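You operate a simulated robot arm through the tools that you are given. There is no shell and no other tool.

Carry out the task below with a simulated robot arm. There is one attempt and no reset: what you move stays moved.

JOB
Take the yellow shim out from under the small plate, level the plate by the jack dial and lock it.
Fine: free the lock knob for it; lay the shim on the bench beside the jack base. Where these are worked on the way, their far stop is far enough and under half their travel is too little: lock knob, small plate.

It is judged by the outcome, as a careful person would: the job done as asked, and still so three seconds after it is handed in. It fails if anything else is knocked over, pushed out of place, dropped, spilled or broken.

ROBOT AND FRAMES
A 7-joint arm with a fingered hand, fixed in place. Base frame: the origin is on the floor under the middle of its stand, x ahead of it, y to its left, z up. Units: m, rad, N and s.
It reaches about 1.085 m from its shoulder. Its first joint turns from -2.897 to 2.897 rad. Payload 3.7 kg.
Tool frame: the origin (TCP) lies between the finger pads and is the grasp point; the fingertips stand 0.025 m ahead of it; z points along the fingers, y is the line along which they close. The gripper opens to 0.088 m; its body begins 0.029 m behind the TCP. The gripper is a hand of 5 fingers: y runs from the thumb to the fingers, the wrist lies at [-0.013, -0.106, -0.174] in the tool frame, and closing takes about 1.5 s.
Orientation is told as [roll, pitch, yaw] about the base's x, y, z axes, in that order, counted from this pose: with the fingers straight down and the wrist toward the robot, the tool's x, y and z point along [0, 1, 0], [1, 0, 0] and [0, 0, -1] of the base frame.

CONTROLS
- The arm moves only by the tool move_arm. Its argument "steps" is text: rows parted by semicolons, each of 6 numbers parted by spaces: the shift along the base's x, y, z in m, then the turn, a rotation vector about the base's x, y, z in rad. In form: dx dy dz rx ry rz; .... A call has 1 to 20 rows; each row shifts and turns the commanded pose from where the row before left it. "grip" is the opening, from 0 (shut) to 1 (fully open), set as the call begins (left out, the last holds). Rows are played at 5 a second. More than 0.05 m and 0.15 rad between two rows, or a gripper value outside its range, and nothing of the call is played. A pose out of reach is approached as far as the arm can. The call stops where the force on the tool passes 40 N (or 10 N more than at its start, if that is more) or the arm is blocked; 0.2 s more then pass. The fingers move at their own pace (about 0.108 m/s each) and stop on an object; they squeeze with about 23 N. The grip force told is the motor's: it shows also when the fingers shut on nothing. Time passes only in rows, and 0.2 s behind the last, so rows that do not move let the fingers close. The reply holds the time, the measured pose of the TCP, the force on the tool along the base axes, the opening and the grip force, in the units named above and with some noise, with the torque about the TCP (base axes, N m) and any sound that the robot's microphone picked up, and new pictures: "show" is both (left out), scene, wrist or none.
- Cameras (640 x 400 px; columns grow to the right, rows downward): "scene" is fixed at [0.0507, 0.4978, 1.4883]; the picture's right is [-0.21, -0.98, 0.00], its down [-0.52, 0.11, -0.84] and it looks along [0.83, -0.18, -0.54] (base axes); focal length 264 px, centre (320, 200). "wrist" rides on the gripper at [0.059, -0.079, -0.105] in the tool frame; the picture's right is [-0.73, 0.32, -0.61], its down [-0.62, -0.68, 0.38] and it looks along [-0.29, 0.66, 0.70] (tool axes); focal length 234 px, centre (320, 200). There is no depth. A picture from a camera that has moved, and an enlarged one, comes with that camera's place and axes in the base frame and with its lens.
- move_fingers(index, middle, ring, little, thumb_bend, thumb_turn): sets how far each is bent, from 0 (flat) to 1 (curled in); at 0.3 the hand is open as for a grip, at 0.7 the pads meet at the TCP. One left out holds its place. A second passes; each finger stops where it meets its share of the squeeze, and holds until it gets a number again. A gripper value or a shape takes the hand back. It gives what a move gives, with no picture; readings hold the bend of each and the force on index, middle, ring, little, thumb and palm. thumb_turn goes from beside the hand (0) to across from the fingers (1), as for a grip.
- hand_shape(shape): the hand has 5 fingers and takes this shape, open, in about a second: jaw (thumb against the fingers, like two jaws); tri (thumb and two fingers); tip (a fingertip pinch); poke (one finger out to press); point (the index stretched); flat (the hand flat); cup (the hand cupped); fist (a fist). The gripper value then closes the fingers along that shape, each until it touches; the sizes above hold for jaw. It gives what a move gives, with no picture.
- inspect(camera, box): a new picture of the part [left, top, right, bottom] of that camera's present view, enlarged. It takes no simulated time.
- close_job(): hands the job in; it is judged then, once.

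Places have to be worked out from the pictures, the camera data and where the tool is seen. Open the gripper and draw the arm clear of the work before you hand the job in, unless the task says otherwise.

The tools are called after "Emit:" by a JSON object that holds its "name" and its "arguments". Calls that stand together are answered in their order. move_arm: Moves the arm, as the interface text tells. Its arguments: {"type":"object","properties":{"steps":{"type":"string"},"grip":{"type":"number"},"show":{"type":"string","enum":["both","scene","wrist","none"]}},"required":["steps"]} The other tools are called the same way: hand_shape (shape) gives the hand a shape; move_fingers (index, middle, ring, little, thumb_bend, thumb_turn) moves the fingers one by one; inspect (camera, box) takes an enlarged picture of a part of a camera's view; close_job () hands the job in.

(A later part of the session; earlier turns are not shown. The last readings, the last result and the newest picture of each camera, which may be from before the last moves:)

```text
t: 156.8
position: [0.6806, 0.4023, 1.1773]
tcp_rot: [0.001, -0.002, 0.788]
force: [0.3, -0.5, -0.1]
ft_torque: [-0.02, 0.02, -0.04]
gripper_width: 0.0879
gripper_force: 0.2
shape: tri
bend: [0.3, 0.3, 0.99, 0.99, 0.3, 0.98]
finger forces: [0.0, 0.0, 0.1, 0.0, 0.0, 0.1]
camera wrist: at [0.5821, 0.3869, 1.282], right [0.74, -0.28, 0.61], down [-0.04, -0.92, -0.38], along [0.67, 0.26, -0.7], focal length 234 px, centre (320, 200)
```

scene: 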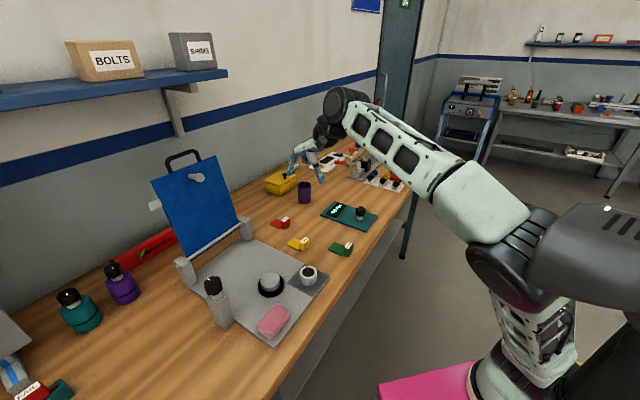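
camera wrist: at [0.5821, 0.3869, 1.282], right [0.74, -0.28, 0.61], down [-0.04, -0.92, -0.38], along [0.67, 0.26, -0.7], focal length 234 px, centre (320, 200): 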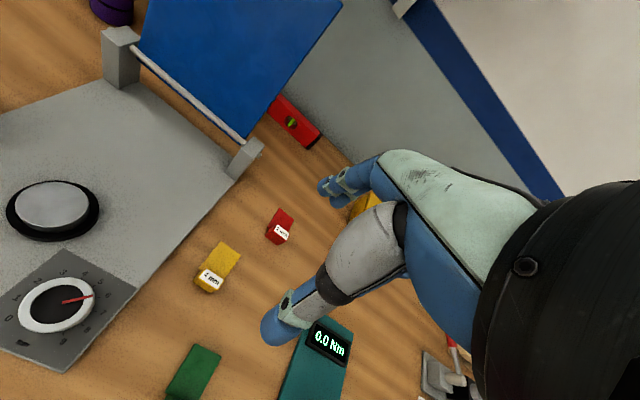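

The view is clear: all three shims are separate and the dial is at 6. Now I'll roll the hand 90° about its own axis so the fingers point left, with the thumb on the front side.

Emit:
{"name": "move_arm", "arguments": {"steps": "0 0 0 0.099 0.099 0; 0 0 0 0.099 0.099 0; 0 0 0 0.099 0.099 0; 0 0 0 0.099 0.099 0; 0 0 0 0.099 0.099 0; 0 0 0 0.099 0.099 0; 0 0 0 0.099 0.099 0; 0 0 0 0.099 0.099 0; 0 0 0 0.099 0.099 0; 0 0 0 0.099 0.099 0; 0 0 0 0.099 0.099 0; 0 0 0 0 0 0"}}

```text
t: 159.4
position: [0.6806, 0.4001, 1.1759]
tcp_rot: [1.543, -0.002, 0.784]
force: [-0.3, -0.6, 0.4]
ft_torque: [-0.02, 0.01, 0.0]
gripper_width: 0.0878
gripper_force: 0.1
shape: tri
bend: [0.3, 0.3, 0.99, 0.99, 0.3, 0.98]
finger forces: [0.0, 0.0, 0.0, 0.0, 0.0, 0.1]
camera wrist: at [0.6956, 0.2715, 1.2385], right [0.67, -0.21, -0.71], down [-0.74, -0.22, -0.64], along [-0.02, 0.95, -0.31], focal length 234 px, centre (320, 200)
```

scene: 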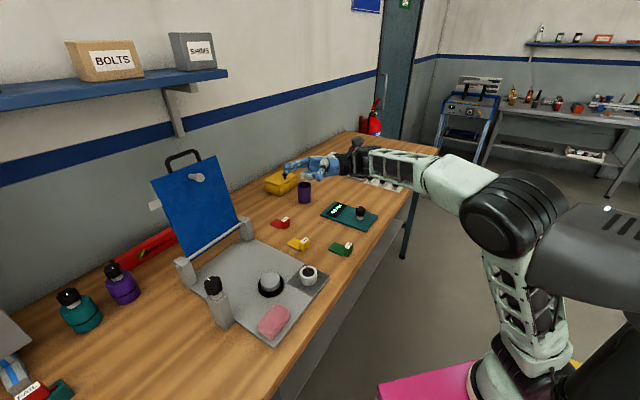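
wrist: 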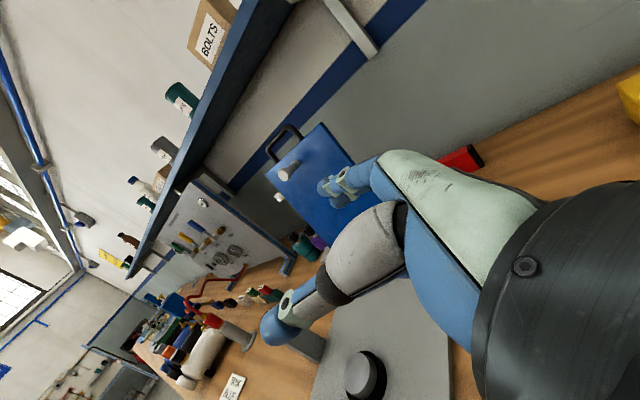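

Orientation is as intended. I'll tilt slightly (α≈75°) and move back alongside the plate's right edge, still to the right of it.

Emit:
{"name": "move_arm", "arguments": {"steps": "0 0 0 -0.092 0.092 0; 0 0 0 -0.092 0.092 0; 0.026 0.026 -0.009 0 0 0; 0.026 0.026 -0.009 0 0 0; 0.026 0.026 -0.009 0 0 0; 0.026 0.026 -0.009 0 0 0; 0.026 0.026 -0.009 0 0 0; 0.025 0.025 -0.01 0 0 0; 0 0 0 0 0 0"}}

Emit:
{"name": "inspect", "arguments": {"camera": "scene", "box": [150, 140, 330, 290]}}

Emit:
{"name": "inspect", "arguments": {"camera": "wrist", "box": [180, 100, 420, 380]}}

```text
t: 161.4
position: [0.8373, 0.5568, 1.1232]
tcp_rot: [1.541, 0.258, 0.785]
force: [0.5, 0.7, -0.9]
ft_torque: [0.0, 0.02, 0.01]
gripper_width: 0.0878
gripper_force: 0.1
shape: tri
bend: [0.3, 0.3, 0.99, 0.99, 0.3, 0.98]
finger forces: [0.0, 0.0, 0.1, 0.0, 0.0, 0.0]
camera wrist: at [0.8658, 0.4404, 1.2028], right [0.54, -0.35, -0.77], down [-0.84, -0.32, -0.44], along [-0.09, 0.88, -0.47], focal length 234 px, centre (320, 200)
```

scene: 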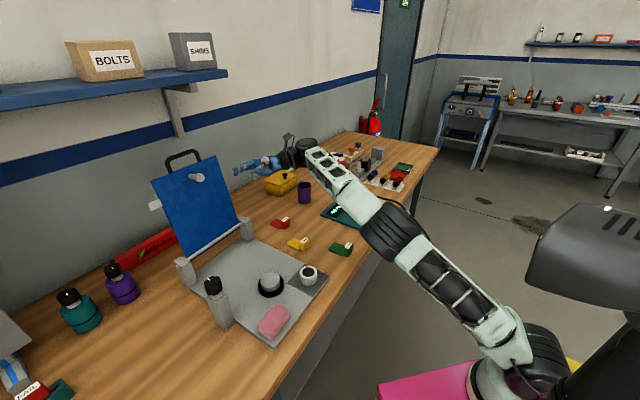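
wrist: 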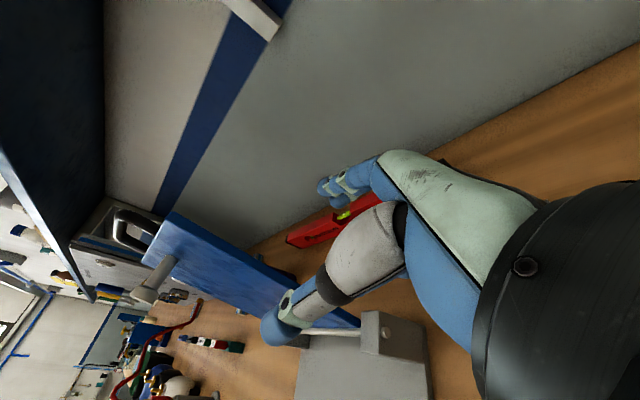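

```text
2.67 times, centred on (240, 215) of scene
camera zoom: at [0.0507, 0.4978, 1.4883], right [-0.21, -0.98, 0.0], down [-0.52, 0.11, -0.84], along [0.83, -0.18, -0.54], focal length 703 px, centre (533, 160)
```

zoom: 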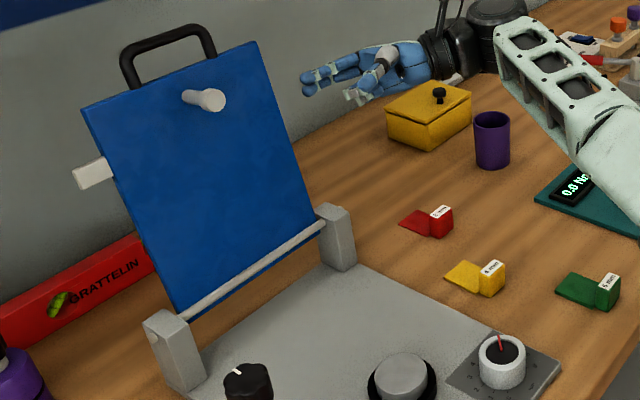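

```text
1.43 times, centred on (300, 240) of wrist
camera zoom: at [0.8658, 0.4404, 1.2028], right [0.54, -0.35, -0.77], down [-0.84, -0.32, -0.44], along [-0.09, 0.88, -0.47], focal length 334 px, centre (349, 143)
```

zoom: 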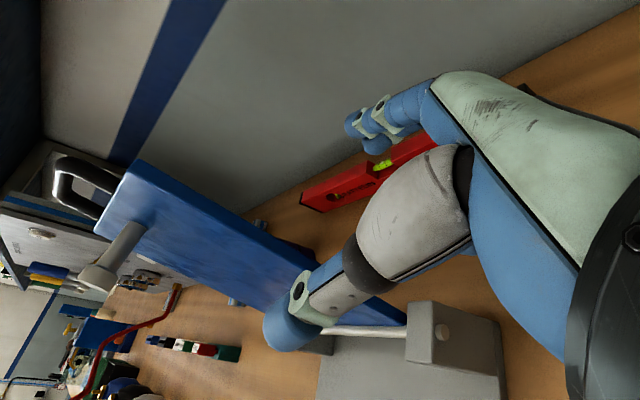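

The hand is right of the plate at mid-height, with the thumb on the front side and the fingers behind. I'll slide left so the plate's right edge enters between them.

Emit:
{"name": "move_arm", "arguments": {"steps": "-0.019 0.019 0 0 0 0; -0.019 0.019 0 0 0 0; 0 0 0 0 0 0", "show": "wrist"}}

Emit:
{"name": "inspect", "arguments": {"camera": "scene", "box": [170, 140, 300, 260]}}

```text
t: 162.2
position: [0.799, 0.5954, 1.1218]
tcp_rot: [1.541, 0.259, 0.786]
force: [-0.2, -0.6, -0.9]
ft_torque: [-0.02, 0.06, -0.01]
gripper_width: 0.088
gripper_force: 0.0
shape: tri
bend: [0.3, 0.3, 0.99, 0.99, 0.3, 0.98]
finger forces: [0.1, 0.1, 0.1, 0.0, 0.0, 0.0]
camera wrist: at [0.8267, 0.4786, 1.2026], right [0.54, -0.35, -0.77], down [-0.84, -0.32, -0.44], along [-0.09, 0.88, -0.47], focal length 234 px, centre (320, 200)
```

wrist: 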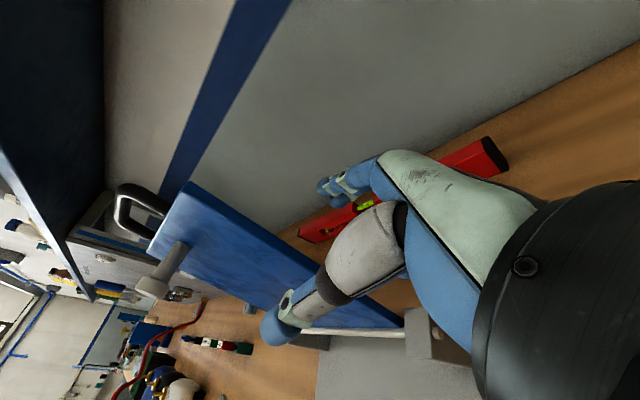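

```text
3.33 times, centred on (235, 200) of scene
camera zoom: at [0.0507, 0.4978, 1.4883], right [-0.21, -0.98, 0.0], down [-0.52, 0.11, -0.84], along [0.83, -0.18, -0.54], focal length 879 px, centre (603, 200)
```

zoom: 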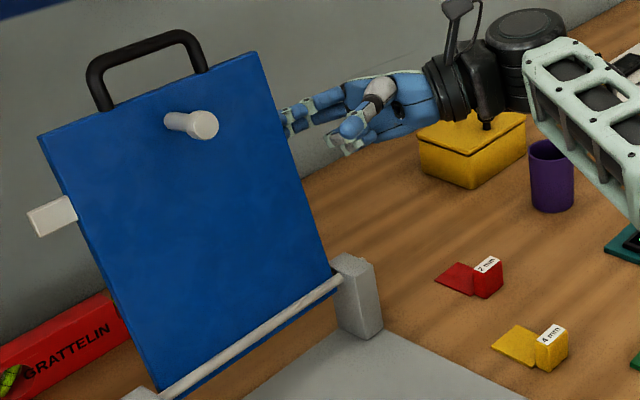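

The fingers are starting to pass behind the edge and the thumb stays in front. I'll continue left.

Emit:
{"name": "move_arm", "arguments": {"steps": "-0.019 0.019 0 0 0 0; -0.019 0.019 0 0 0 0; 0 0 0 0 0 0", "show": "wrist"}}

Emit:
{"name": "inspect", "arguments": {"camera": "scene", "box": [170, 140, 300, 260]}}

Emit:
{"name": "inspect", "arguments": {"camera": "wrist", "box": [200, 120, 420, 360]}}

```text
t: 163.0
position: [0.7606, 0.6317, 1.1236]
tcp_rot: [1.541, 0.259, 0.785]
force: [1.1, 0.2, 1.0]
ft_torque: [0.01, 0.0, -0.01]
gripper_width: 0.0877
gripper_force: 0.0
shape: tri
bend: [0.3, 0.3, 0.99, 0.99, 0.3, 0.98]
finger forces: [0.1, 0.0, 0.1, 0.0, 0.1, 0.0]
camera wrist: at [0.7891, 0.5156, 1.2036], right [0.54, -0.35, -0.77], down [-0.84, -0.32, -0.44], along [-0.09, 0.88, -0.47], focal length 234 px, centre (320, 200)
```

wrist: 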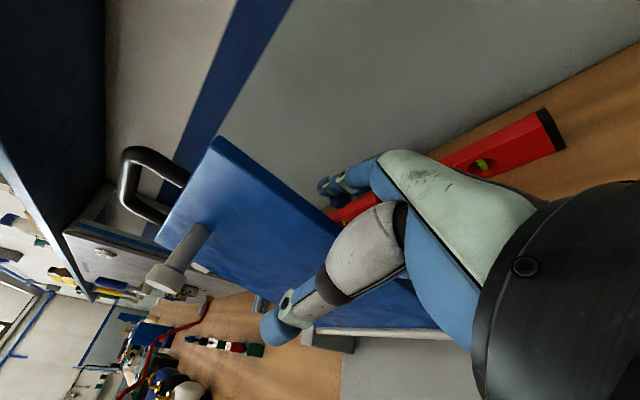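

```text
3.33 times, centred on (235, 200) of scene
camera zoom: at [0.0507, 0.4978, 1.4883], right [-0.21, -0.98, 0.0], down [-0.52, 0.11, -0.84], along [0.83, -0.18, -0.54], focal length 879 px, centre (603, 200)
```

zoom: 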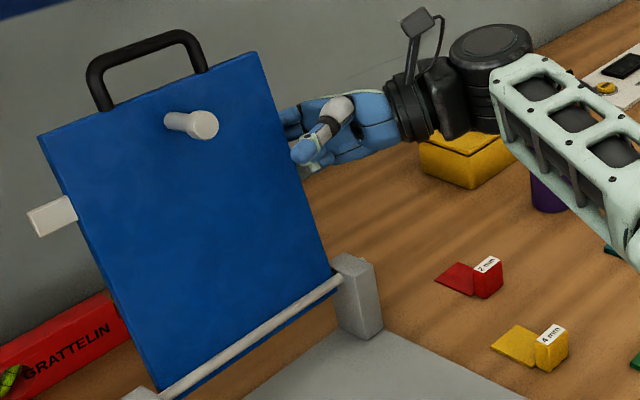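

```text
1.67 times, centred on (310, 240) of wrist
camera zoom: at [0.7891, 0.5156, 1.2036], right [0.54, -0.35, -0.77], down [-0.84, -0.32, -0.44], along [-0.09, 0.88, -0.47], focal length 390 px, centre (337, 133)
```

zoom: 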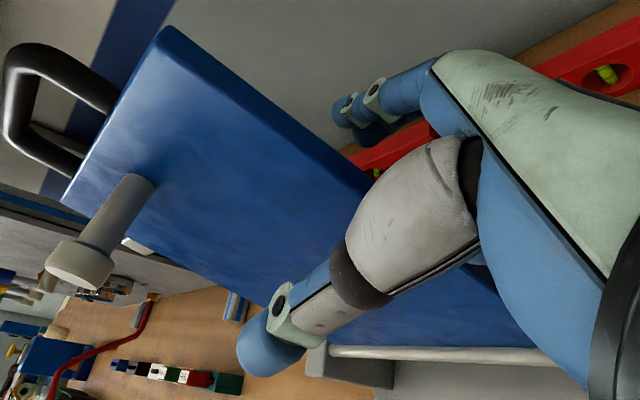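

The plate's edge is caged between thumb (front) and fingers (behind), untouched. I'll narrow the opening to about half so the plate can't swing far once past vertical.

Emit:
{"name": "move_arm", "arguments": {"steps": "0 0 0 0 0 0; 0 0 0 0 0 0; 0 0 0 0 0 0; 0 0 0 0 0 0", "grip": 0.55, "show": "wrist"}}

Emit:
{"name": "inspect", "arguments": {"camera": "wrist", "box": [200, 120, 420, 360]}}

```text
t: 164.0
position: [0.7602, 0.6306, 1.1234]
tcp_rot: [1.538, 0.259, 0.787]
force: [0.4, -0.9, 0.3]
ft_torque: [0.02, 0.03, 0.03]
gripper_width: 0.0486
gripper_force: 0.0
shape: tri
bend: [0.74, 0.42, 0.99, 0.99, 0.67, 1.0]
finger forces: [0.0, 0.2, 0.0, 0.0, 0.0, 0.1]
camera wrist: at [0.7892, 0.5157, 1.2035], right [0.54, -0.35, -0.77], down [-0.84, -0.32, -0.44], along [-0.09, 0.88, -0.47], focal length 234 px, centre (320, 200)
```

wrist: 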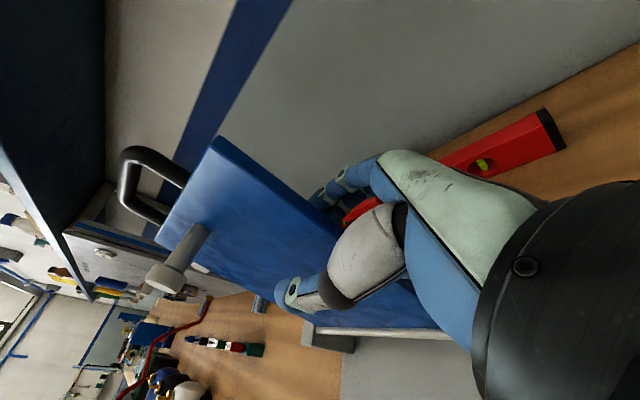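

```text
1.67 times, centred on (310, 240) of wrist
camera zoom: at [0.7892, 0.5157, 1.2035], right [0.54, -0.35, -0.77], down [-0.84, -0.32, -0.44], along [-0.09, 0.88, -0.47], focal length 390 px, centre (337, 133)
```

zoom: 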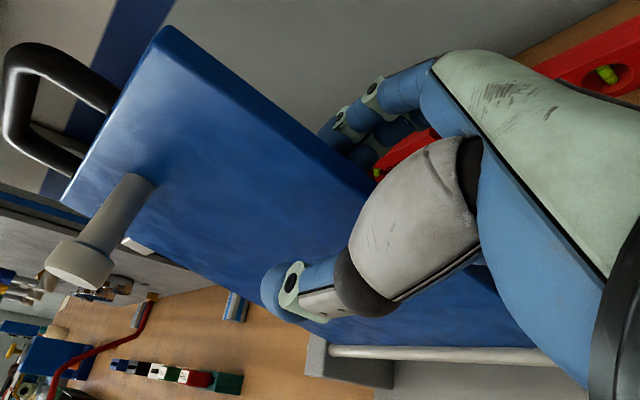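

Grip narrowed with no contact. I'll now ease the hand toward the front so the fingers draw the plate forward.

Emit:
{"name": "move_arm", "arguments": {"steps": "-0.0035 -0.0035 0 0 0 0; -0.0035 -0.0035 0 0 0 0; -0.0035 -0.0035 0 0 0 0; -0.0035 -0.0035 0 0 0 0; -0.0035 -0.0035 0 0 0 0; -0.0035 -0.0035 0 0 0 0; 0 0 0 0 0 0", "show": "wrist"}}

Emit:
{"name": "inspect", "arguments": {"camera": "scene", "box": [170, 140, 300, 260]}}

```text
t: 165.6
position: [0.7399, 0.6097, 1.1229]
tcp_rot: [1.539, 0.259, 0.783]
force: [10.9, -8.8, 2.6]
ft_torque: [-0.22, -0.35, -0.19]
gripper_width: 0.0491
gripper_force: 0.0
shape: tri
bend: [0.74, 0.42, 0.99, 0.99, 0.67, 1.0]
finger forces: [0.1, 0.4, 14.4, 0.1, 0.0, 0.1]
camera wrist: at [0.7678, 0.4939, 1.202], right [0.54, -0.35, -0.77], down [-0.84, -0.32, -0.44], along [-0.09, 0.88, -0.47], focal length 234 px, centre (320, 200)
```

wrist: 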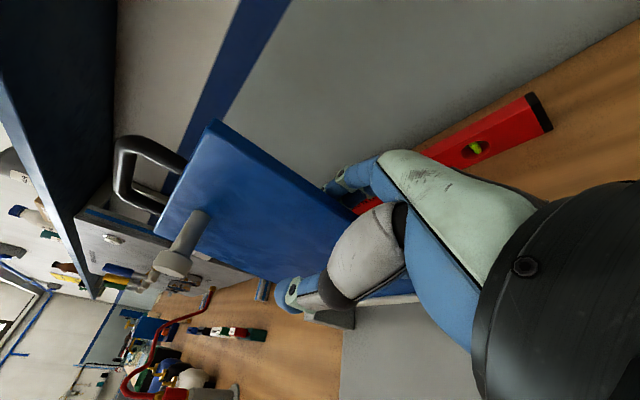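

```text
3.33 times, centred on (235, 200) of scene
camera zoom: at [0.0507, 0.4978, 1.4883], right [-0.21, -0.98, 0.0], down [-0.52, 0.11, -0.84], along [0.83, -0.18, -0.54], focal length 879 px, centre (603, 200)
```

zoom: 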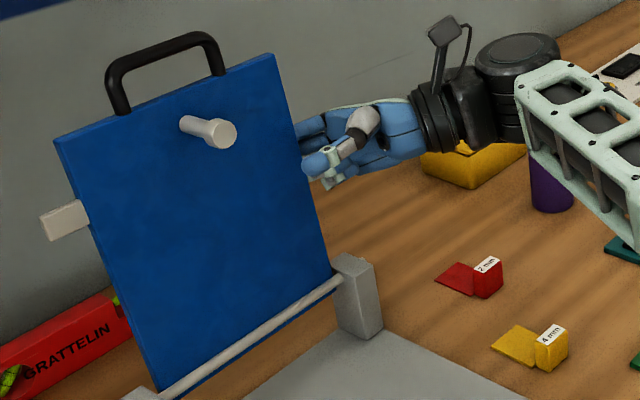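

The curled ring finger is pressing sideways on the plate's edge (14 N). I'll shift the hand 1 cm right to relieve that before pulling on.

Emit:
{"name": "move_arm", "arguments": {"steps": "0.004 -0.004 0 0 0 0; 0.004 -0.004 0 0 0 0; 0 0 0 0 0 0", "show": "wrist"}}

Emit:
{"name": "inspect", "arguments": {"camera": "wrist", "box": [200, 120, 420, 360]}}

```text
t: 166.4
position: [0.7457, 0.6045, 1.1226]
tcp_rot: [1.538, 0.257, 0.787]
force: [0.1, 1.7, -0.7]
ft_torque: [0.04, 0.03, 0.02]
gripper_width: 0.0498
gripper_force: 0.1
shape: tri
bend: [0.74, 0.41, 0.99, 0.99, 0.67, 1.0]
finger forces: [0.5, 1.3, 0.0, 0.1, 0.0, 0.0]
camera wrist: at [0.7755, 0.4887, 1.2023], right [0.54, -0.35, -0.77], down [-0.84, -0.32, -0.44], along [-0.09, 0.88, -0.47], focal length 234 px, centre (320, 200)
```

wrist: 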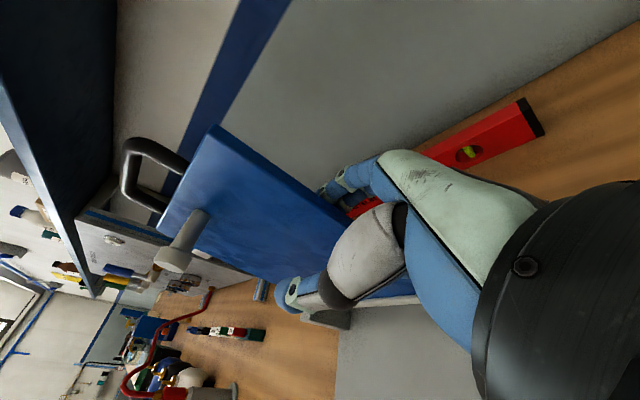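

```text
1.67 times, centred on (310, 240) of wrist
camera zoom: at [0.7755, 0.4887, 1.2023], right [0.54, -0.35, -0.77], down [-0.84, -0.32, -0.44], along [-0.09, 0.88, -0.47], focal length 390 px, centre (337, 133)
```

zoom: 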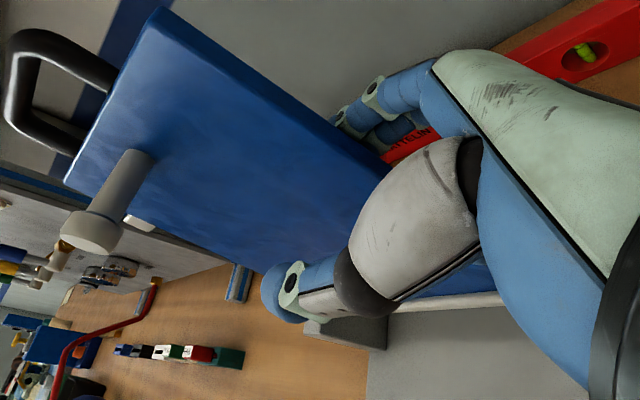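

Side load is gone, and the fingers now pull lightly (about 2 N) on the back. I'll continue forward slowly.

Emit:
{"name": "move_arm", "arguments": {"steps": "-0.0035 -0.0035 0 0 0 0; -0.0035 -0.0035 0 0 0 0; -0.0035 -0.0035 0 0 0 0; 0 0 0 0 0 0", "show": "none"}}

Emit:
{"name": "inspect", "arguments": {"camera": "scene", "box": [170, 140, 300, 260]}}

Emit:
{"name": "move_arm", "arguments": {"steps": "-0.0035 -0.0035 0 0 0 0; -0.0035 -0.0035 0 0 0 0; 0 0 0 0 0 0; 0 0 0 0 0 0", "show": "none"}}

Emit:
{"name": "inspect", "arguments": {"camera": "scene", "box": [170, 140, 300, 260]}}

```text
t: 167.4
position: [0.7378, 0.5929, 1.1232]
tcp_rot: [1.54, 0.258, 0.786]
force: [0.2, -0.7, -0.2]
ft_torque: [0.0, 0.02, 0.0]
gripper_width: 0.0487
gripper_force: 0.1
shape: tri
bend: [0.74, 0.42, 0.99, 0.99, 0.67, 1.0]
finger forces: [0.0, 0.0, 0.1, 0.0, 0.0, 0.0]
```

```text
3.33 times, centred on (235, 200) of scene
camera zoom: at [0.0507, 0.4978, 1.4883], right [-0.21, -0.98, 0.0], down [-0.52, 0.11, -0.84], along [0.83, -0.18, -0.54], focal length 879 px, centre (603, 200)
```

zoom: 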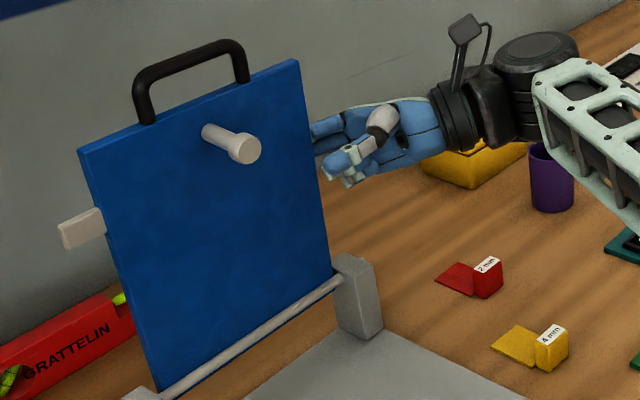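

```text
t: 168.4
position: [0.7304, 0.5857, 1.1229]
tcp_rot: [1.539, 0.258, 0.784]
force: [-1.8, -3.4, -1.7]
ft_torque: [0.03, -0.05, 0.02]
gripper_width: 0.0509
gripper_force: 0.2
shape: tri
bend: [0.74, 0.42, 0.99, 0.99, 0.65, 1.0]
finger forces: [0.0, 0.0, 0.0, 0.0, 2.4, 0.0]
```

```text
3.33 times, centred on (235, 200) of scene
camera zoom: at [0.0507, 0.4978, 1.4883], right [-0.21, -0.98, 0.0], down [-0.52, 0.11, -0.84], along [0.83, -0.18, -0.54], focal length 879 px, centre (603, 200)
```

zoom: 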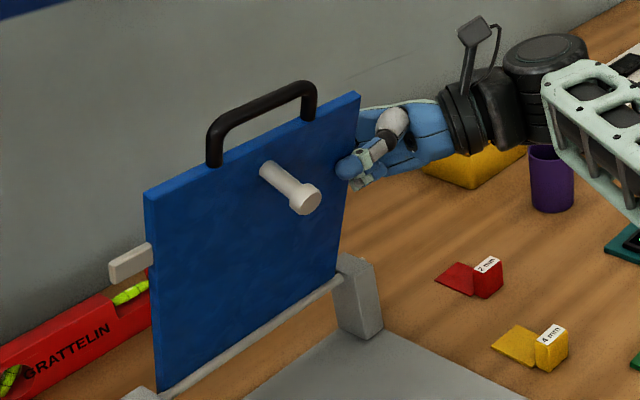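

The plate has tipped past vertical and now rests lightly on the thumb (2.4 N). I'll lower it along its arc in small steps.

Emit:
{"name": "move_arm", "arguments": {"steps": "-0.0025 0.0025 0 0 0 0; -0.0069 -0.0069 -0.0053 0 0 0; -0.0069 -0.0069 -0.0053 0 0 0; -0.0069 -0.0069 -0.0053 0 0 0; 0 0 0 0 0 0", "show": "wrist"}}

Emit:
{"name": "inspect", "arguments": {"camera": "scene", "box": [170, 140, 300, 260]}}

```text
t: 169.6
position: [0.7046, 0.5671, 1.1072]
tcp_rot: [1.539, 0.259, 0.785]
force: [-2.2, -3.2, 0.3]
ft_torque: [0.03, -0.05, 0.05]
gripper_width: 0.0521
gripper_force: 0.0
shape: tri
bend: [0.74, 0.42, 0.99, 0.99, 0.64, 1.0]
finger forces: [0.1, 0.0, 0.0, 0.0, 4.1, 0.1]
camera wrist: at [0.734, 0.4515, 1.1868], right [0.54, -0.35, -0.77], down [-0.84, -0.32, -0.44], along [-0.09, 0.88, -0.47], focal length 234 px, centre (320, 200)
```

wrist: 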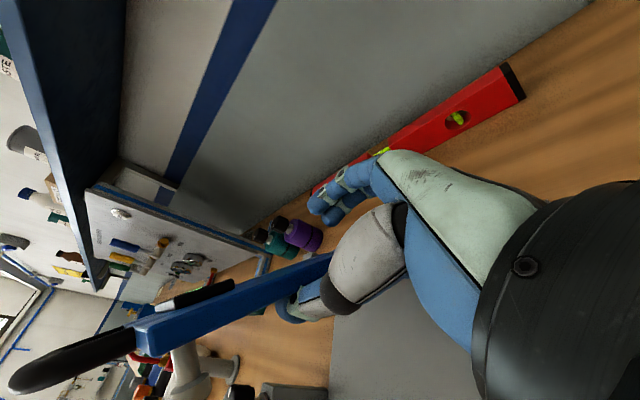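

```text
3.33 times, centred on (235, 200) of scene
camera zoom: at [0.0507, 0.4978, 1.4883], right [-0.21, -0.98, 0.0], down [-0.52, 0.11, -0.84], along [0.83, -0.18, -0.54], focal length 879 px, centre (603, 200)
```

zoom: 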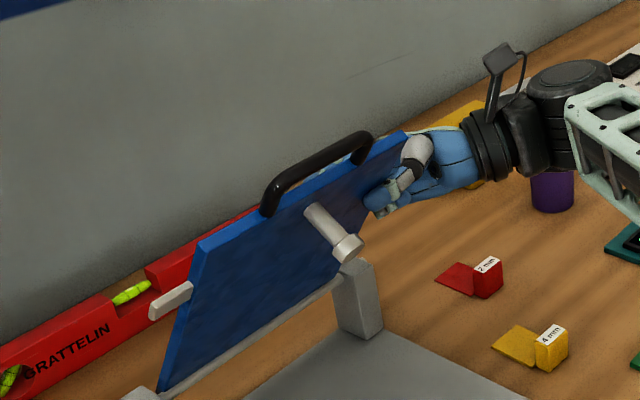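

It's holding well (thumb at 4 N). I'll continue down the arc to about 45°.

Emit:
{"name": "move_arm", "arguments": {"steps": "-0.0052 -0.0052 -0.0067 0 0 0; -0.0052 -0.0052 -0.0067 0 0 0; -0.005 -0.005 -0.0067 0 0 0; 0 0 0 0 0 0", "show": "wrist"}}

Emit:
{"name": "inspect", "arguments": {"camera": "scene", "box": [170, 140, 300, 260]}}

Emit:
{"name": "inspect", "arguments": {"camera": "wrist", "box": [200, 120, 420, 360]}}

```text
t: 170.6
position: [0.6911, 0.5512, 1.0871]
tcp_rot: [1.539, 0.258, 0.786]
force: [-6.0, -3.1, -0.8]
ft_torque: [0.09, -0.07, -0.04]
gripper_width: 0.0526
gripper_force: 0.1
shape: tri
bend: [0.74, 0.42, 0.99, 0.99, 0.63, 1.0]
finger forces: [0.1, 0.1, 0.0, 0.0, 5.1, 0.0]
camera wrist: at [0.7188, 0.4357, 1.1669], right [0.54, -0.35, -0.77], down [-0.84, -0.32, -0.44], along [-0.09, 0.88, -0.47], focal length 234 px, centre (320, 200)
```

wrist: 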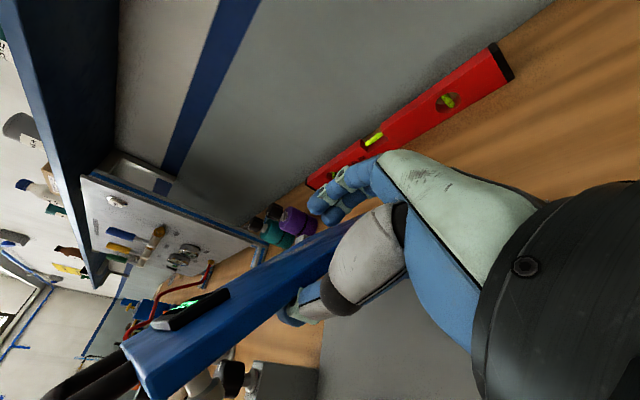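

```text
3.33 times, centred on (235, 200) of scene
camera zoom: at [0.0507, 0.4978, 1.4883], right [-0.21, -0.98, 0.0], down [-0.52, 0.11, -0.84], along [0.83, -0.18, -0.54], focal length 879 px, centre (603, 200)
```

zoom: 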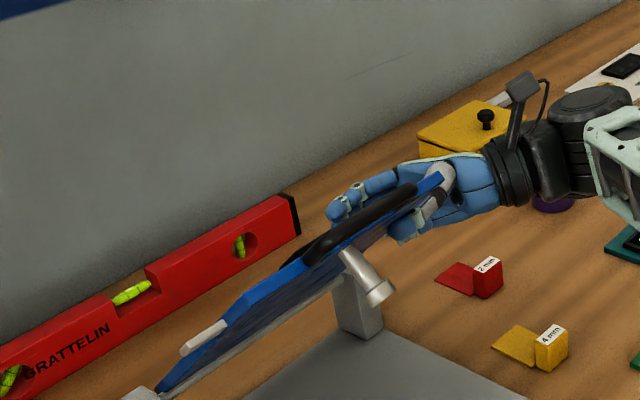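

```text
1.67 times, centred on (310, 240) of wrist
camera zoom: at [0.7188, 0.4357, 1.1669], right [0.54, -0.35, -0.77], down [-0.84, -0.32, -0.44], along [-0.09, 0.88, -0.47], focal length 390 px, centre (337, 133)
```

zoom: 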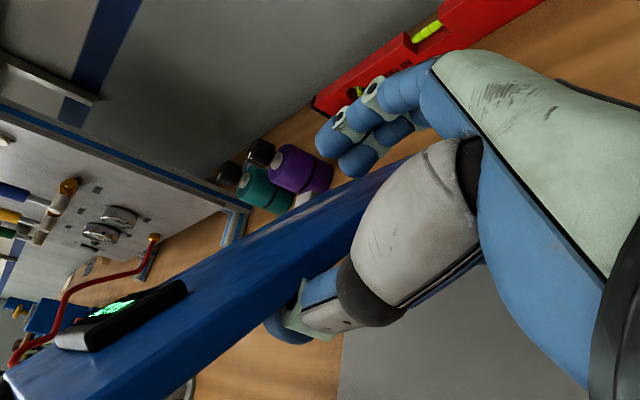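

The plate is at about 45° on the thumb, with index and middle just above its top face. I'll straighten those two out of the way, leaving the thumb holding.

Emit:
{"name": "move_fingers", "arguments": {"index": 0, "middle": 0}}

Emit:
{"name": "inspect", "arguments": {"camera": "wrist", "box": [200, 120, 420, 360]}}

Emit:
{"name": "inspect", "arguments": {"camera": "scene", "box": [170, 140, 300, 260]}}

```text
t: 171.6
position: [0.6901, 0.5512, 1.0866]
tcp_rot: [1.541, 0.258, 0.787]
force: [-5.7, -3.3, -0.9]
ft_torque: [0.1, -0.08, -0.03]
gripper_width: 0.1056
gripper_force: 2.5
shape: fingers
bend: [0.0, 0.0, 0.99, 0.99, 0.63, 1.0]
finger forces: [0.1, 0.0, 0.0, 0.1, 5.0, 0.0]
```

```text
1.67 times, centred on (310, 240) of wrist
camera zoom: at [0.719, 0.4357, 1.167], right [0.54, -0.35, -0.77], down [-0.84, -0.32, -0.44], along [-0.09, 0.88, -0.47], focal length 390 px, centre (337, 133)
```

zoom: 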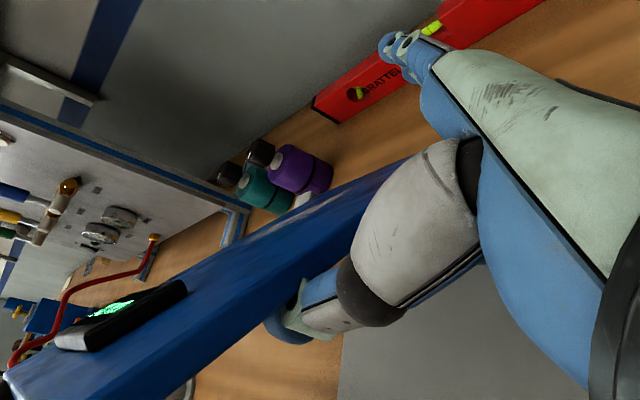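

```text
3.33 times, centred on (235, 200) of scene
camera zoom: at [0.0507, 0.4978, 1.4883], right [-0.21, -0.98, 0.0], down [-0.52, 0.11, -0.84], along [0.83, -0.18, -0.54], focal length 879 px, centre (603, 200)
```

zoom: 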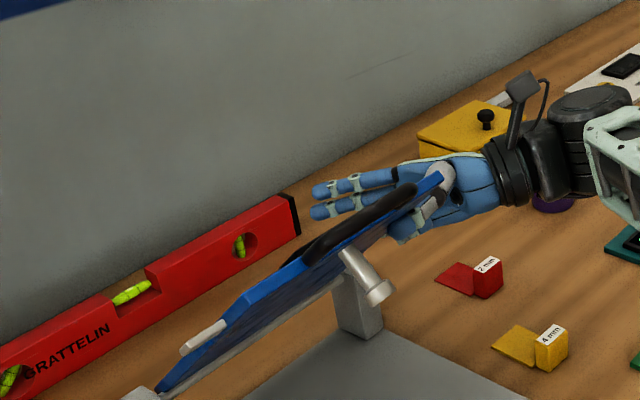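

The thumb holds steadily at 5 N. I'll lower further along the arc.

Emit:
{"name": "move_arm", "arguments": {"steps": "-0.0043 -0.0043 -0.009 0 0 0; -0.0043 -0.0043 -0.009 0 0 0; -0.0035 -0.0035 -0.0092 0 0 0; -0.0032 -0.0032 -0.0094 0 0 0; 0 0 0 0 0 0", "show": "wrist"}}

Emit:
{"name": "inspect", "arguments": {"camera": "scene", "box": [180, 170, 330, 290]}}

Emit:
{"name": "inspect", "arguments": {"camera": "wrist", "box": [200, 120, 420, 360]}}

```text
t: 172.8
position: [0.6748, 0.5359, 1.0511]
tcp_rot: [1.54, 0.259, 0.785]
force: [-4.1, -6.7, -3.0]
ft_torque: [0.16, -0.13, 0.07]
gripper_width: 0.106
gripper_force: 3.4
shape: fingers
bend: [0.0, 0.0, 0.99, 0.99, 0.61, 1.0]
finger forces: [0.0, 0.1, 0.1, 0.0, 7.0, 0.0]
camera wrist: at [0.7038, 0.4204, 1.1296], right [0.54, -0.35, -0.77], down [-0.84, -0.32, -0.44], along [-0.09, 0.88, -0.47], focal length 234 px, centre (320, 200)
```

wrist: 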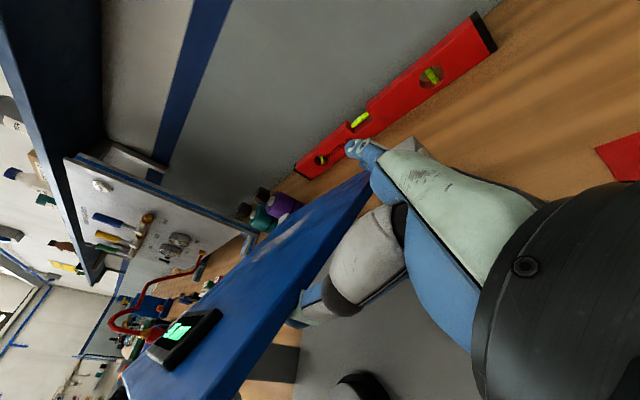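

```text
3.33 times, centred on (255, 230) of scene
camera zoom: at [0.0507, 0.4978, 1.4883], right [-0.21, -0.98, 0.0], down [-0.52, 0.11, -0.84], along [0.83, -0.18, -0.54], focal length 879 px, centre (537, 100)
```

zoom: 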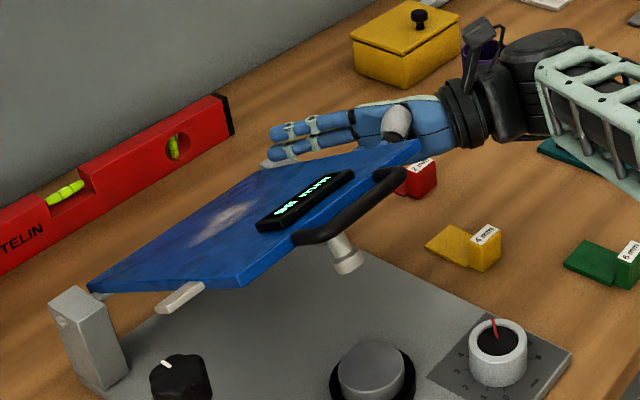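

```text
1.67 times, centred on (310, 240) of wrist
camera zoom: at [0.7038, 0.4204, 1.1296], right [0.54, -0.35, -0.77], down [-0.84, -0.32, -0.44], along [-0.09, 0.88, -0.47], focal length 390 px, centre (337, 133)
```

zoom: 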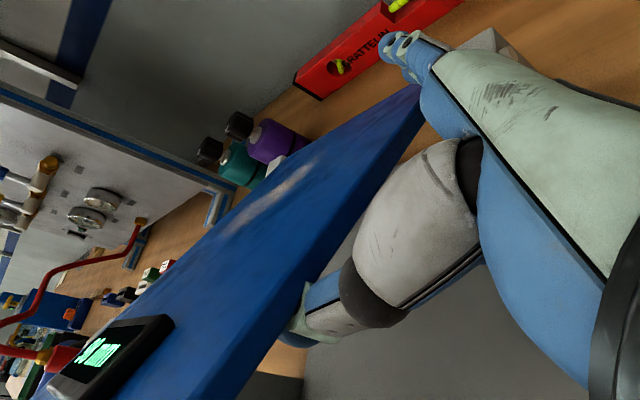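

The plate is at about 30°, with thumb load 7 N. I'll continue, watching clearances to the yellow shim.

Emit:
{"name": "move_arm", "arguments": {"steps": "-0.003 -0.003 -0.0105 0 0 0; -0.0025 -0.0025 -0.0108 0 0 0; -0.002 -0.002 -0.011 0 0 0; 0 0 0 0 0 0", "show": "wrist"}}

Emit:
{"name": "inspect", "arguments": {"camera": "scene", "box": [180, 180, 340, 300]}}

Emit:
{"name": "inspect", "arguments": {"camera": "wrist", "box": [200, 120, 420, 360]}}

```text
t: 173.8
position: [0.6666, 0.528, 1.0181]
tcp_rot: [1.538, 0.257, 0.785]
force: [-3.7, -9.5, 5.8]
ft_torque: [1.12, -1.09, 0.12]
gripper_width: 0.1067
gripper_force: 13.7
shape: fingers
bend: [0.0, 0.0, 0.99, 0.99, 0.61, 1.0]
finger forces: [0.1, 16.7, 0.1, 0.1, 10.5, 0.0]
camera wrist: at [0.6948, 0.4128, 1.0982], right [0.54, -0.35, -0.77], down [-0.84, -0.32, -0.44], along [-0.09, 0.88, -0.47], focal length 234 px, centre (320, 200)
```

wrist: 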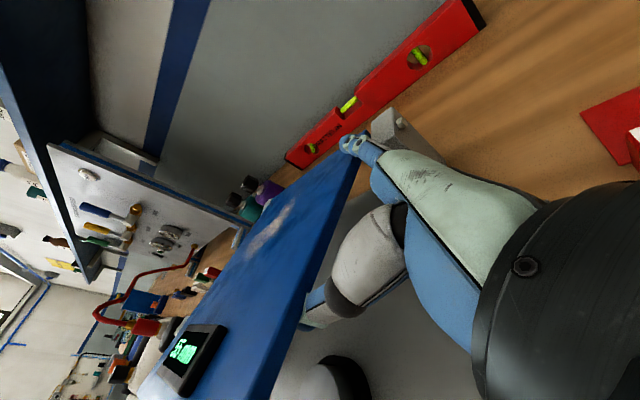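

```text
3.33 times, centred on (260, 240) of scene
camera zoom: at [0.0507, 0.4978, 1.4883], right [-0.21, -0.98, 0.0], down [-0.52, 0.11, -0.84], along [0.83, -0.18, -0.54], focal length 879 px, centre (520, 67)
```

zoom: 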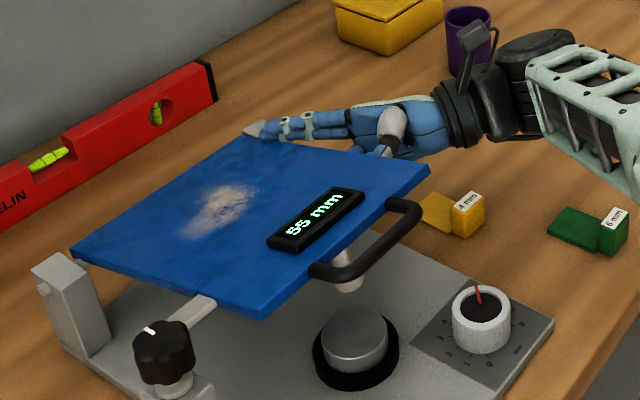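

```text
1.67 times, centred on (310, 240) of wrist
camera zoom: at [0.6948, 0.4128, 1.0982], right [0.54, -0.35, -0.77], down [-0.84, -0.32, -0.44], along [-0.09, 0.88, -0.47], focal length 390 px, centre (337, 133)
```

zoom: 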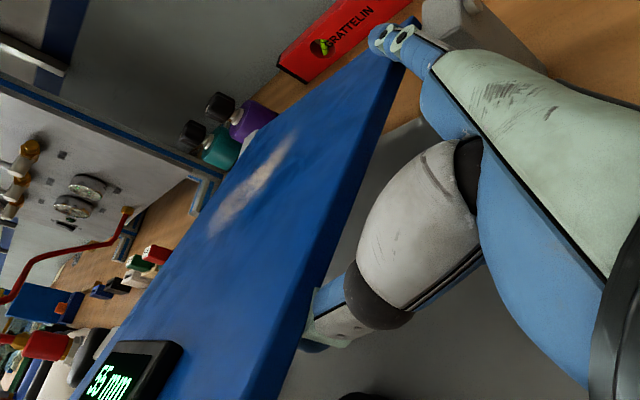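

The display reads 55 mm, but the straightened middle finger is pressing on the rear post (17 N). I'll tilt the hand so those fingers rise, pivoting about the thumb.

Emit:
{"name": "move_arm", "arguments": {"steps": "0.0003 0.0003 0.0037 0.064 -0.064 0; 0.0003 0.0003 0.0037 0.064 -0.064 0; 0.0003 0.0003 0.003 0.064 -0.064 0; 0 0 0 0 0 0", "show": "wrist"}}

Emit:
{"name": "inspect", "arguments": {"camera": "scene", "box": [180, 180, 340, 300]}}

```text
t: 174.8
position: [0.6689, 0.5313, 1.028]
tcp_rot: [1.54, -0.014, 0.784]
force: [-4.0, -5.9, -5.9]
ft_torque: [0.2, -0.16, 0.0]
gripper_width: 0.1063
gripper_force: 3.5
shape: fingers
bend: [0.0, 0.0, 0.99, 0.99, 0.61, 1.0]
finger forces: [0.1, 0.1, 0.0, 0.0, 7.7, 0.0]
camera wrist: at [0.6831, 0.4005, 1.0888], right [0.68, -0.21, -0.7], down [-0.73, -0.22, -0.65], along [-0.02, 0.95, -0.3], focal length 234 px, centre (320, 200)
```

wrist: 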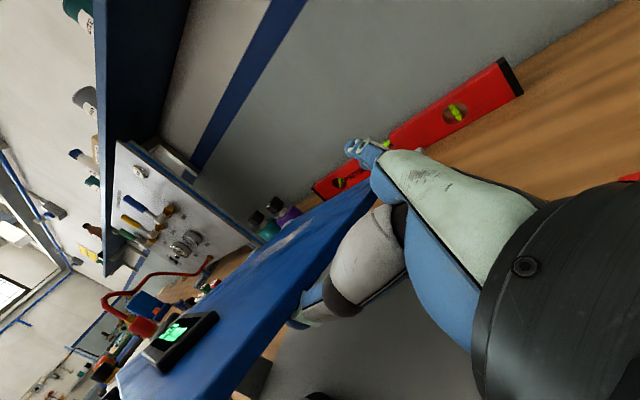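

```text
3.33 times, centred on (260, 240) of scene
camera zoom: at [0.0507, 0.4978, 1.4883], right [-0.21, -0.98, 0.0], down [-0.52, 0.11, -0.84], along [0.83, -0.18, -0.54], focal length 879 px, centre (520, 67)
```

zoom: 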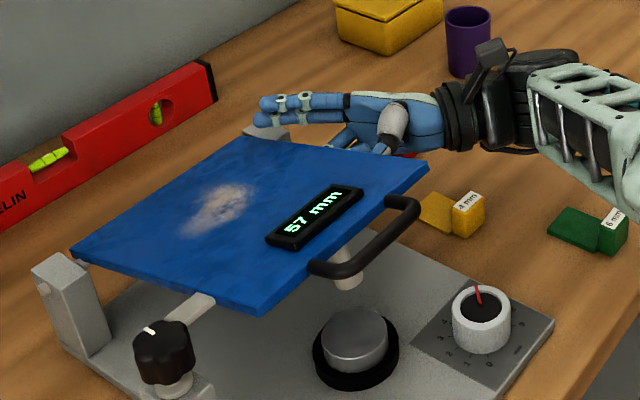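

Relieved: the thumb alone holds it at 57 mm. The straightened fingertips are still above the rear post, so before lowering further I'll yaw the hand slightly clockwise about the thumb to bring them clear to the right of the post.

Emit:
{"name": "move_arm", "arguments": {"steps": "0.0017 -0.0031 0 0 0 -0.1; 0.0017 -0.0031 0 0 0 -0.1; 0.0017 -0.0031 0 0 0 -0.1; 0 0 0 0 0 0"}}

Emit:
{"name": "inspect", "arguments": {"camera": "scene", "box": [220, 170, 360, 280]}}

Emit:
{"name": "inspect", "arguments": {"camera": "wrist", "box": [200, 120, 420, 360]}}

```text
t: 175.8
position: [0.6745, 0.5212, 1.0272]
tcp_rot: [1.539, -0.013, 0.486]
force: [-1.8, -4.8, -7.5]
ft_torque: [0.1, -0.25, 0.17]
gripper_width: 0.1054
gripper_force: 4.0
shape: fingers
bend: [0.0, 0.0, 0.99, 0.99, 0.63, 1.0]
finger forces: [0.0, 0.0, 0.0, 0.1, 8.0, 0.1]
camera wrist: at [0.6497, 0.3922, 1.0888], right [0.59, -0.4, -0.7], down [-0.76, 0.01, -0.64], along [0.27, 0.92, -0.3], focal length 234 px, centre (320, 200)
```

scene: 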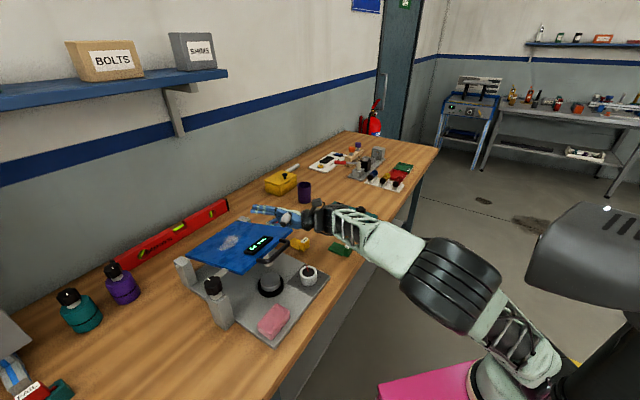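
wrist: 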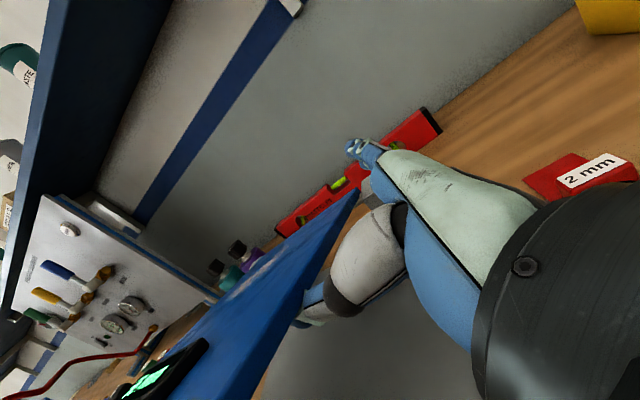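

```text
3.64 times, centred on (290, 225) of scene
camera zoom: at [0.0507, 0.4978, 1.4883], right [-0.21, -0.98, 0.0], down [-0.52, 0.11, -0.84], along [0.83, -0.18, -0.54], focal length 959 px, centre (429, 109)
```

zoom: 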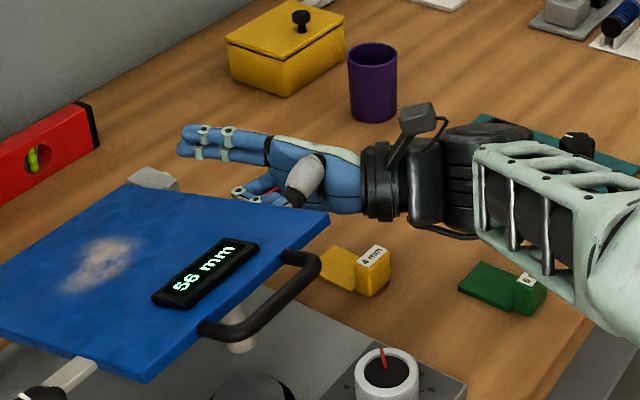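

```text
1.67 times, centred on (310, 240) of wrist
camera zoom: at [0.6497, 0.3922, 1.0888], right [0.59, -0.4, -0.7], down [-0.76, 0.01, -0.64], along [0.27, 0.92, -0.3], focal length 390 px, centre (337, 133)
```

zoom: 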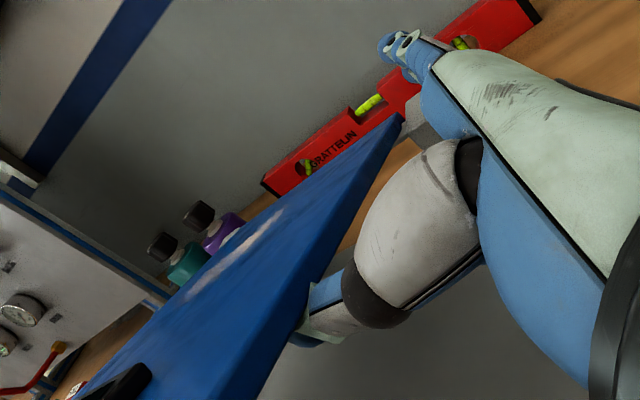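

The fingertips are now just right of the post. I'll lower in small steps, checking the force and the gap to the shims beneath the hand.

Emit:
{"name": "move_arm", "arguments": {"steps": "-0.0008 -0.0008 -0.007 0 0 0; -0.0008 -0.0008 -0.007 0 0 0; -0.0005 -0.0005 -0.007 0 0 0; 0 0 0 0 0 0", "show": "wrist"}}

Emit:
{"name": "inspect", "arguments": {"camera": "scene", "box": [220, 190, 360, 300]}}

```text
t: 176.8
position: [0.6712, 0.5171, 1.0067]
tcp_rot: [1.538, -0.014, 0.485]
force: [-3.2, -4.0, -7.6]
ft_torque: [0.14, -0.26, 0.11]
gripper_width: 0.1052
gripper_force: 4.0
shape: fingers
bend: [0.0, 0.0, 0.99, 0.99, 0.62, 1.0]
finger forces: [0.1, 0.0, 0.0, 0.0, 8.0, 0.0]
camera wrist: at [0.6474, 0.3892, 1.0669], right [0.59, -0.4, -0.7], down [-0.76, 0.01, -0.64], along [0.26, 0.92, -0.3], focal length 234 px, centre (320, 200)
```

wrist: 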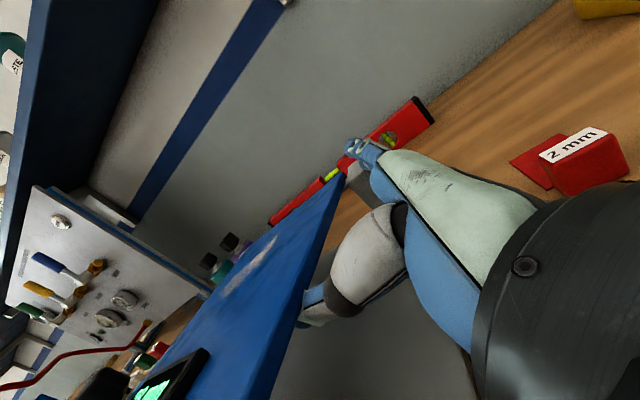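

```text
3.64 times, centred on (290, 245) of scene
camera zoom: at [0.0507, 0.4978, 1.4883], right [-0.21, -0.98, 0.0], down [-0.52, 0.11, -0.84], along [0.83, -0.18, -0.54], focal length 959 px, centre (429, 36)
```

zoom: 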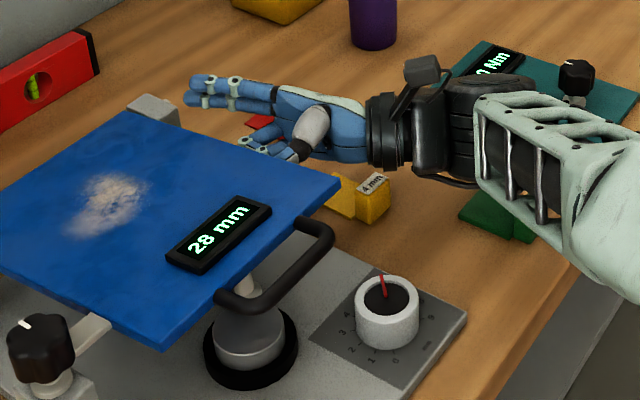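

The display reads 28 mm with a steady 8 N on the thumb. I'll lower about another 12 mm.

Emit:
{"name": "move_arm", "arguments": {"steps": "0 0 -0.006 0 0 0; 0 0 -0.006 0 0 0; 0 0 0 0 0 0", "show": "wrist"}}

Emit:
{"name": "inspect", "arguments": {"camera": "scene", "box": [220, 190, 360, 300]}}

Emit:
{"name": "inspect", "arguments": {"camera": "scene", "box": [290, 215, 370, 275]}}

```text
t: 177.6
position: [0.6706, 0.5181, 0.9957]
tcp_rot: [1.54, -0.014, 0.487]
force: [-4.1, -5.4, -7.4]
ft_torque: [0.17, -0.24, 0.14]
gripper_width: 0.1057
gripper_force: 3.7
shape: fingers
bend: [0.0, 0.0, 0.99, 0.99, 0.62, 1.0]
finger forces: [0.0, 0.0, 0.0, 0.0, 8.2, 0.0]
camera wrist: at [0.6477, 0.3896, 1.0558], right [0.59, -0.4, -0.7], down [-0.76, 0.01, -0.64], along [0.26, 0.92, -0.3], focal length 234 px, centre (320, 200)
```

wrist: 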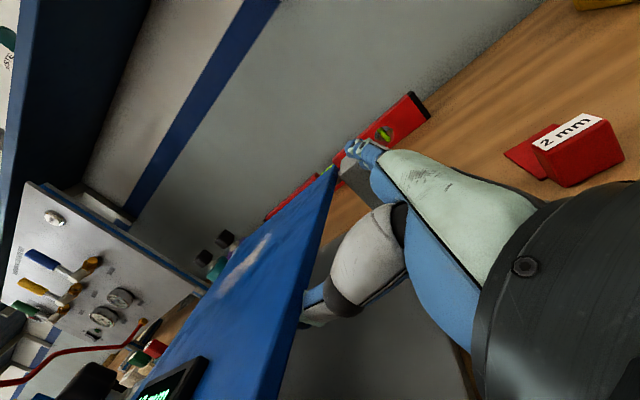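

```text
3.64 times, centred on (290, 245) of scene
camera zoom: at [0.0507, 0.4978, 1.4883], right [-0.21, -0.98, 0.0], down [-0.52, 0.11, -0.84], along [0.83, -0.18, -0.54], focal length 959 px, centre (429, 36)
```

zoom: 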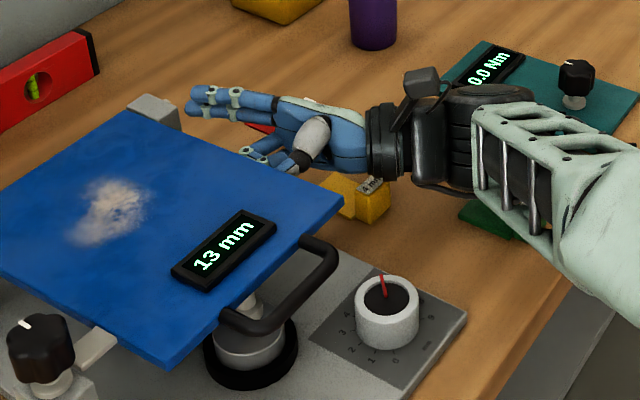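

```text
6.67 times, centred on (330, 245) of scene
camera zoom: at [0.0507, 0.4978, 1.4883], right [-0.21, -0.98, 0.0], down [-0.52, 0.11, -0.84], along [0.83, -0.18, -0.54], focal length 1758 px, centre (253, -100)
```

zoom: 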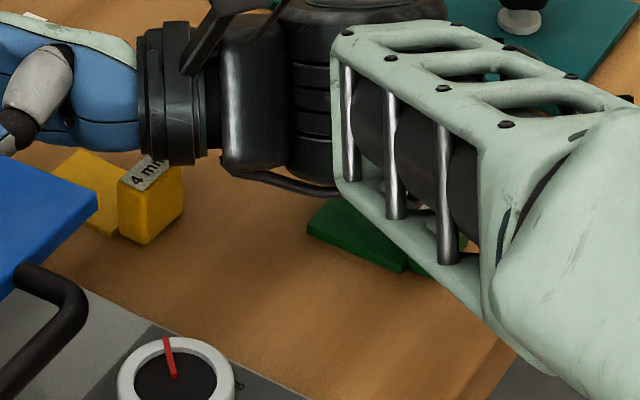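

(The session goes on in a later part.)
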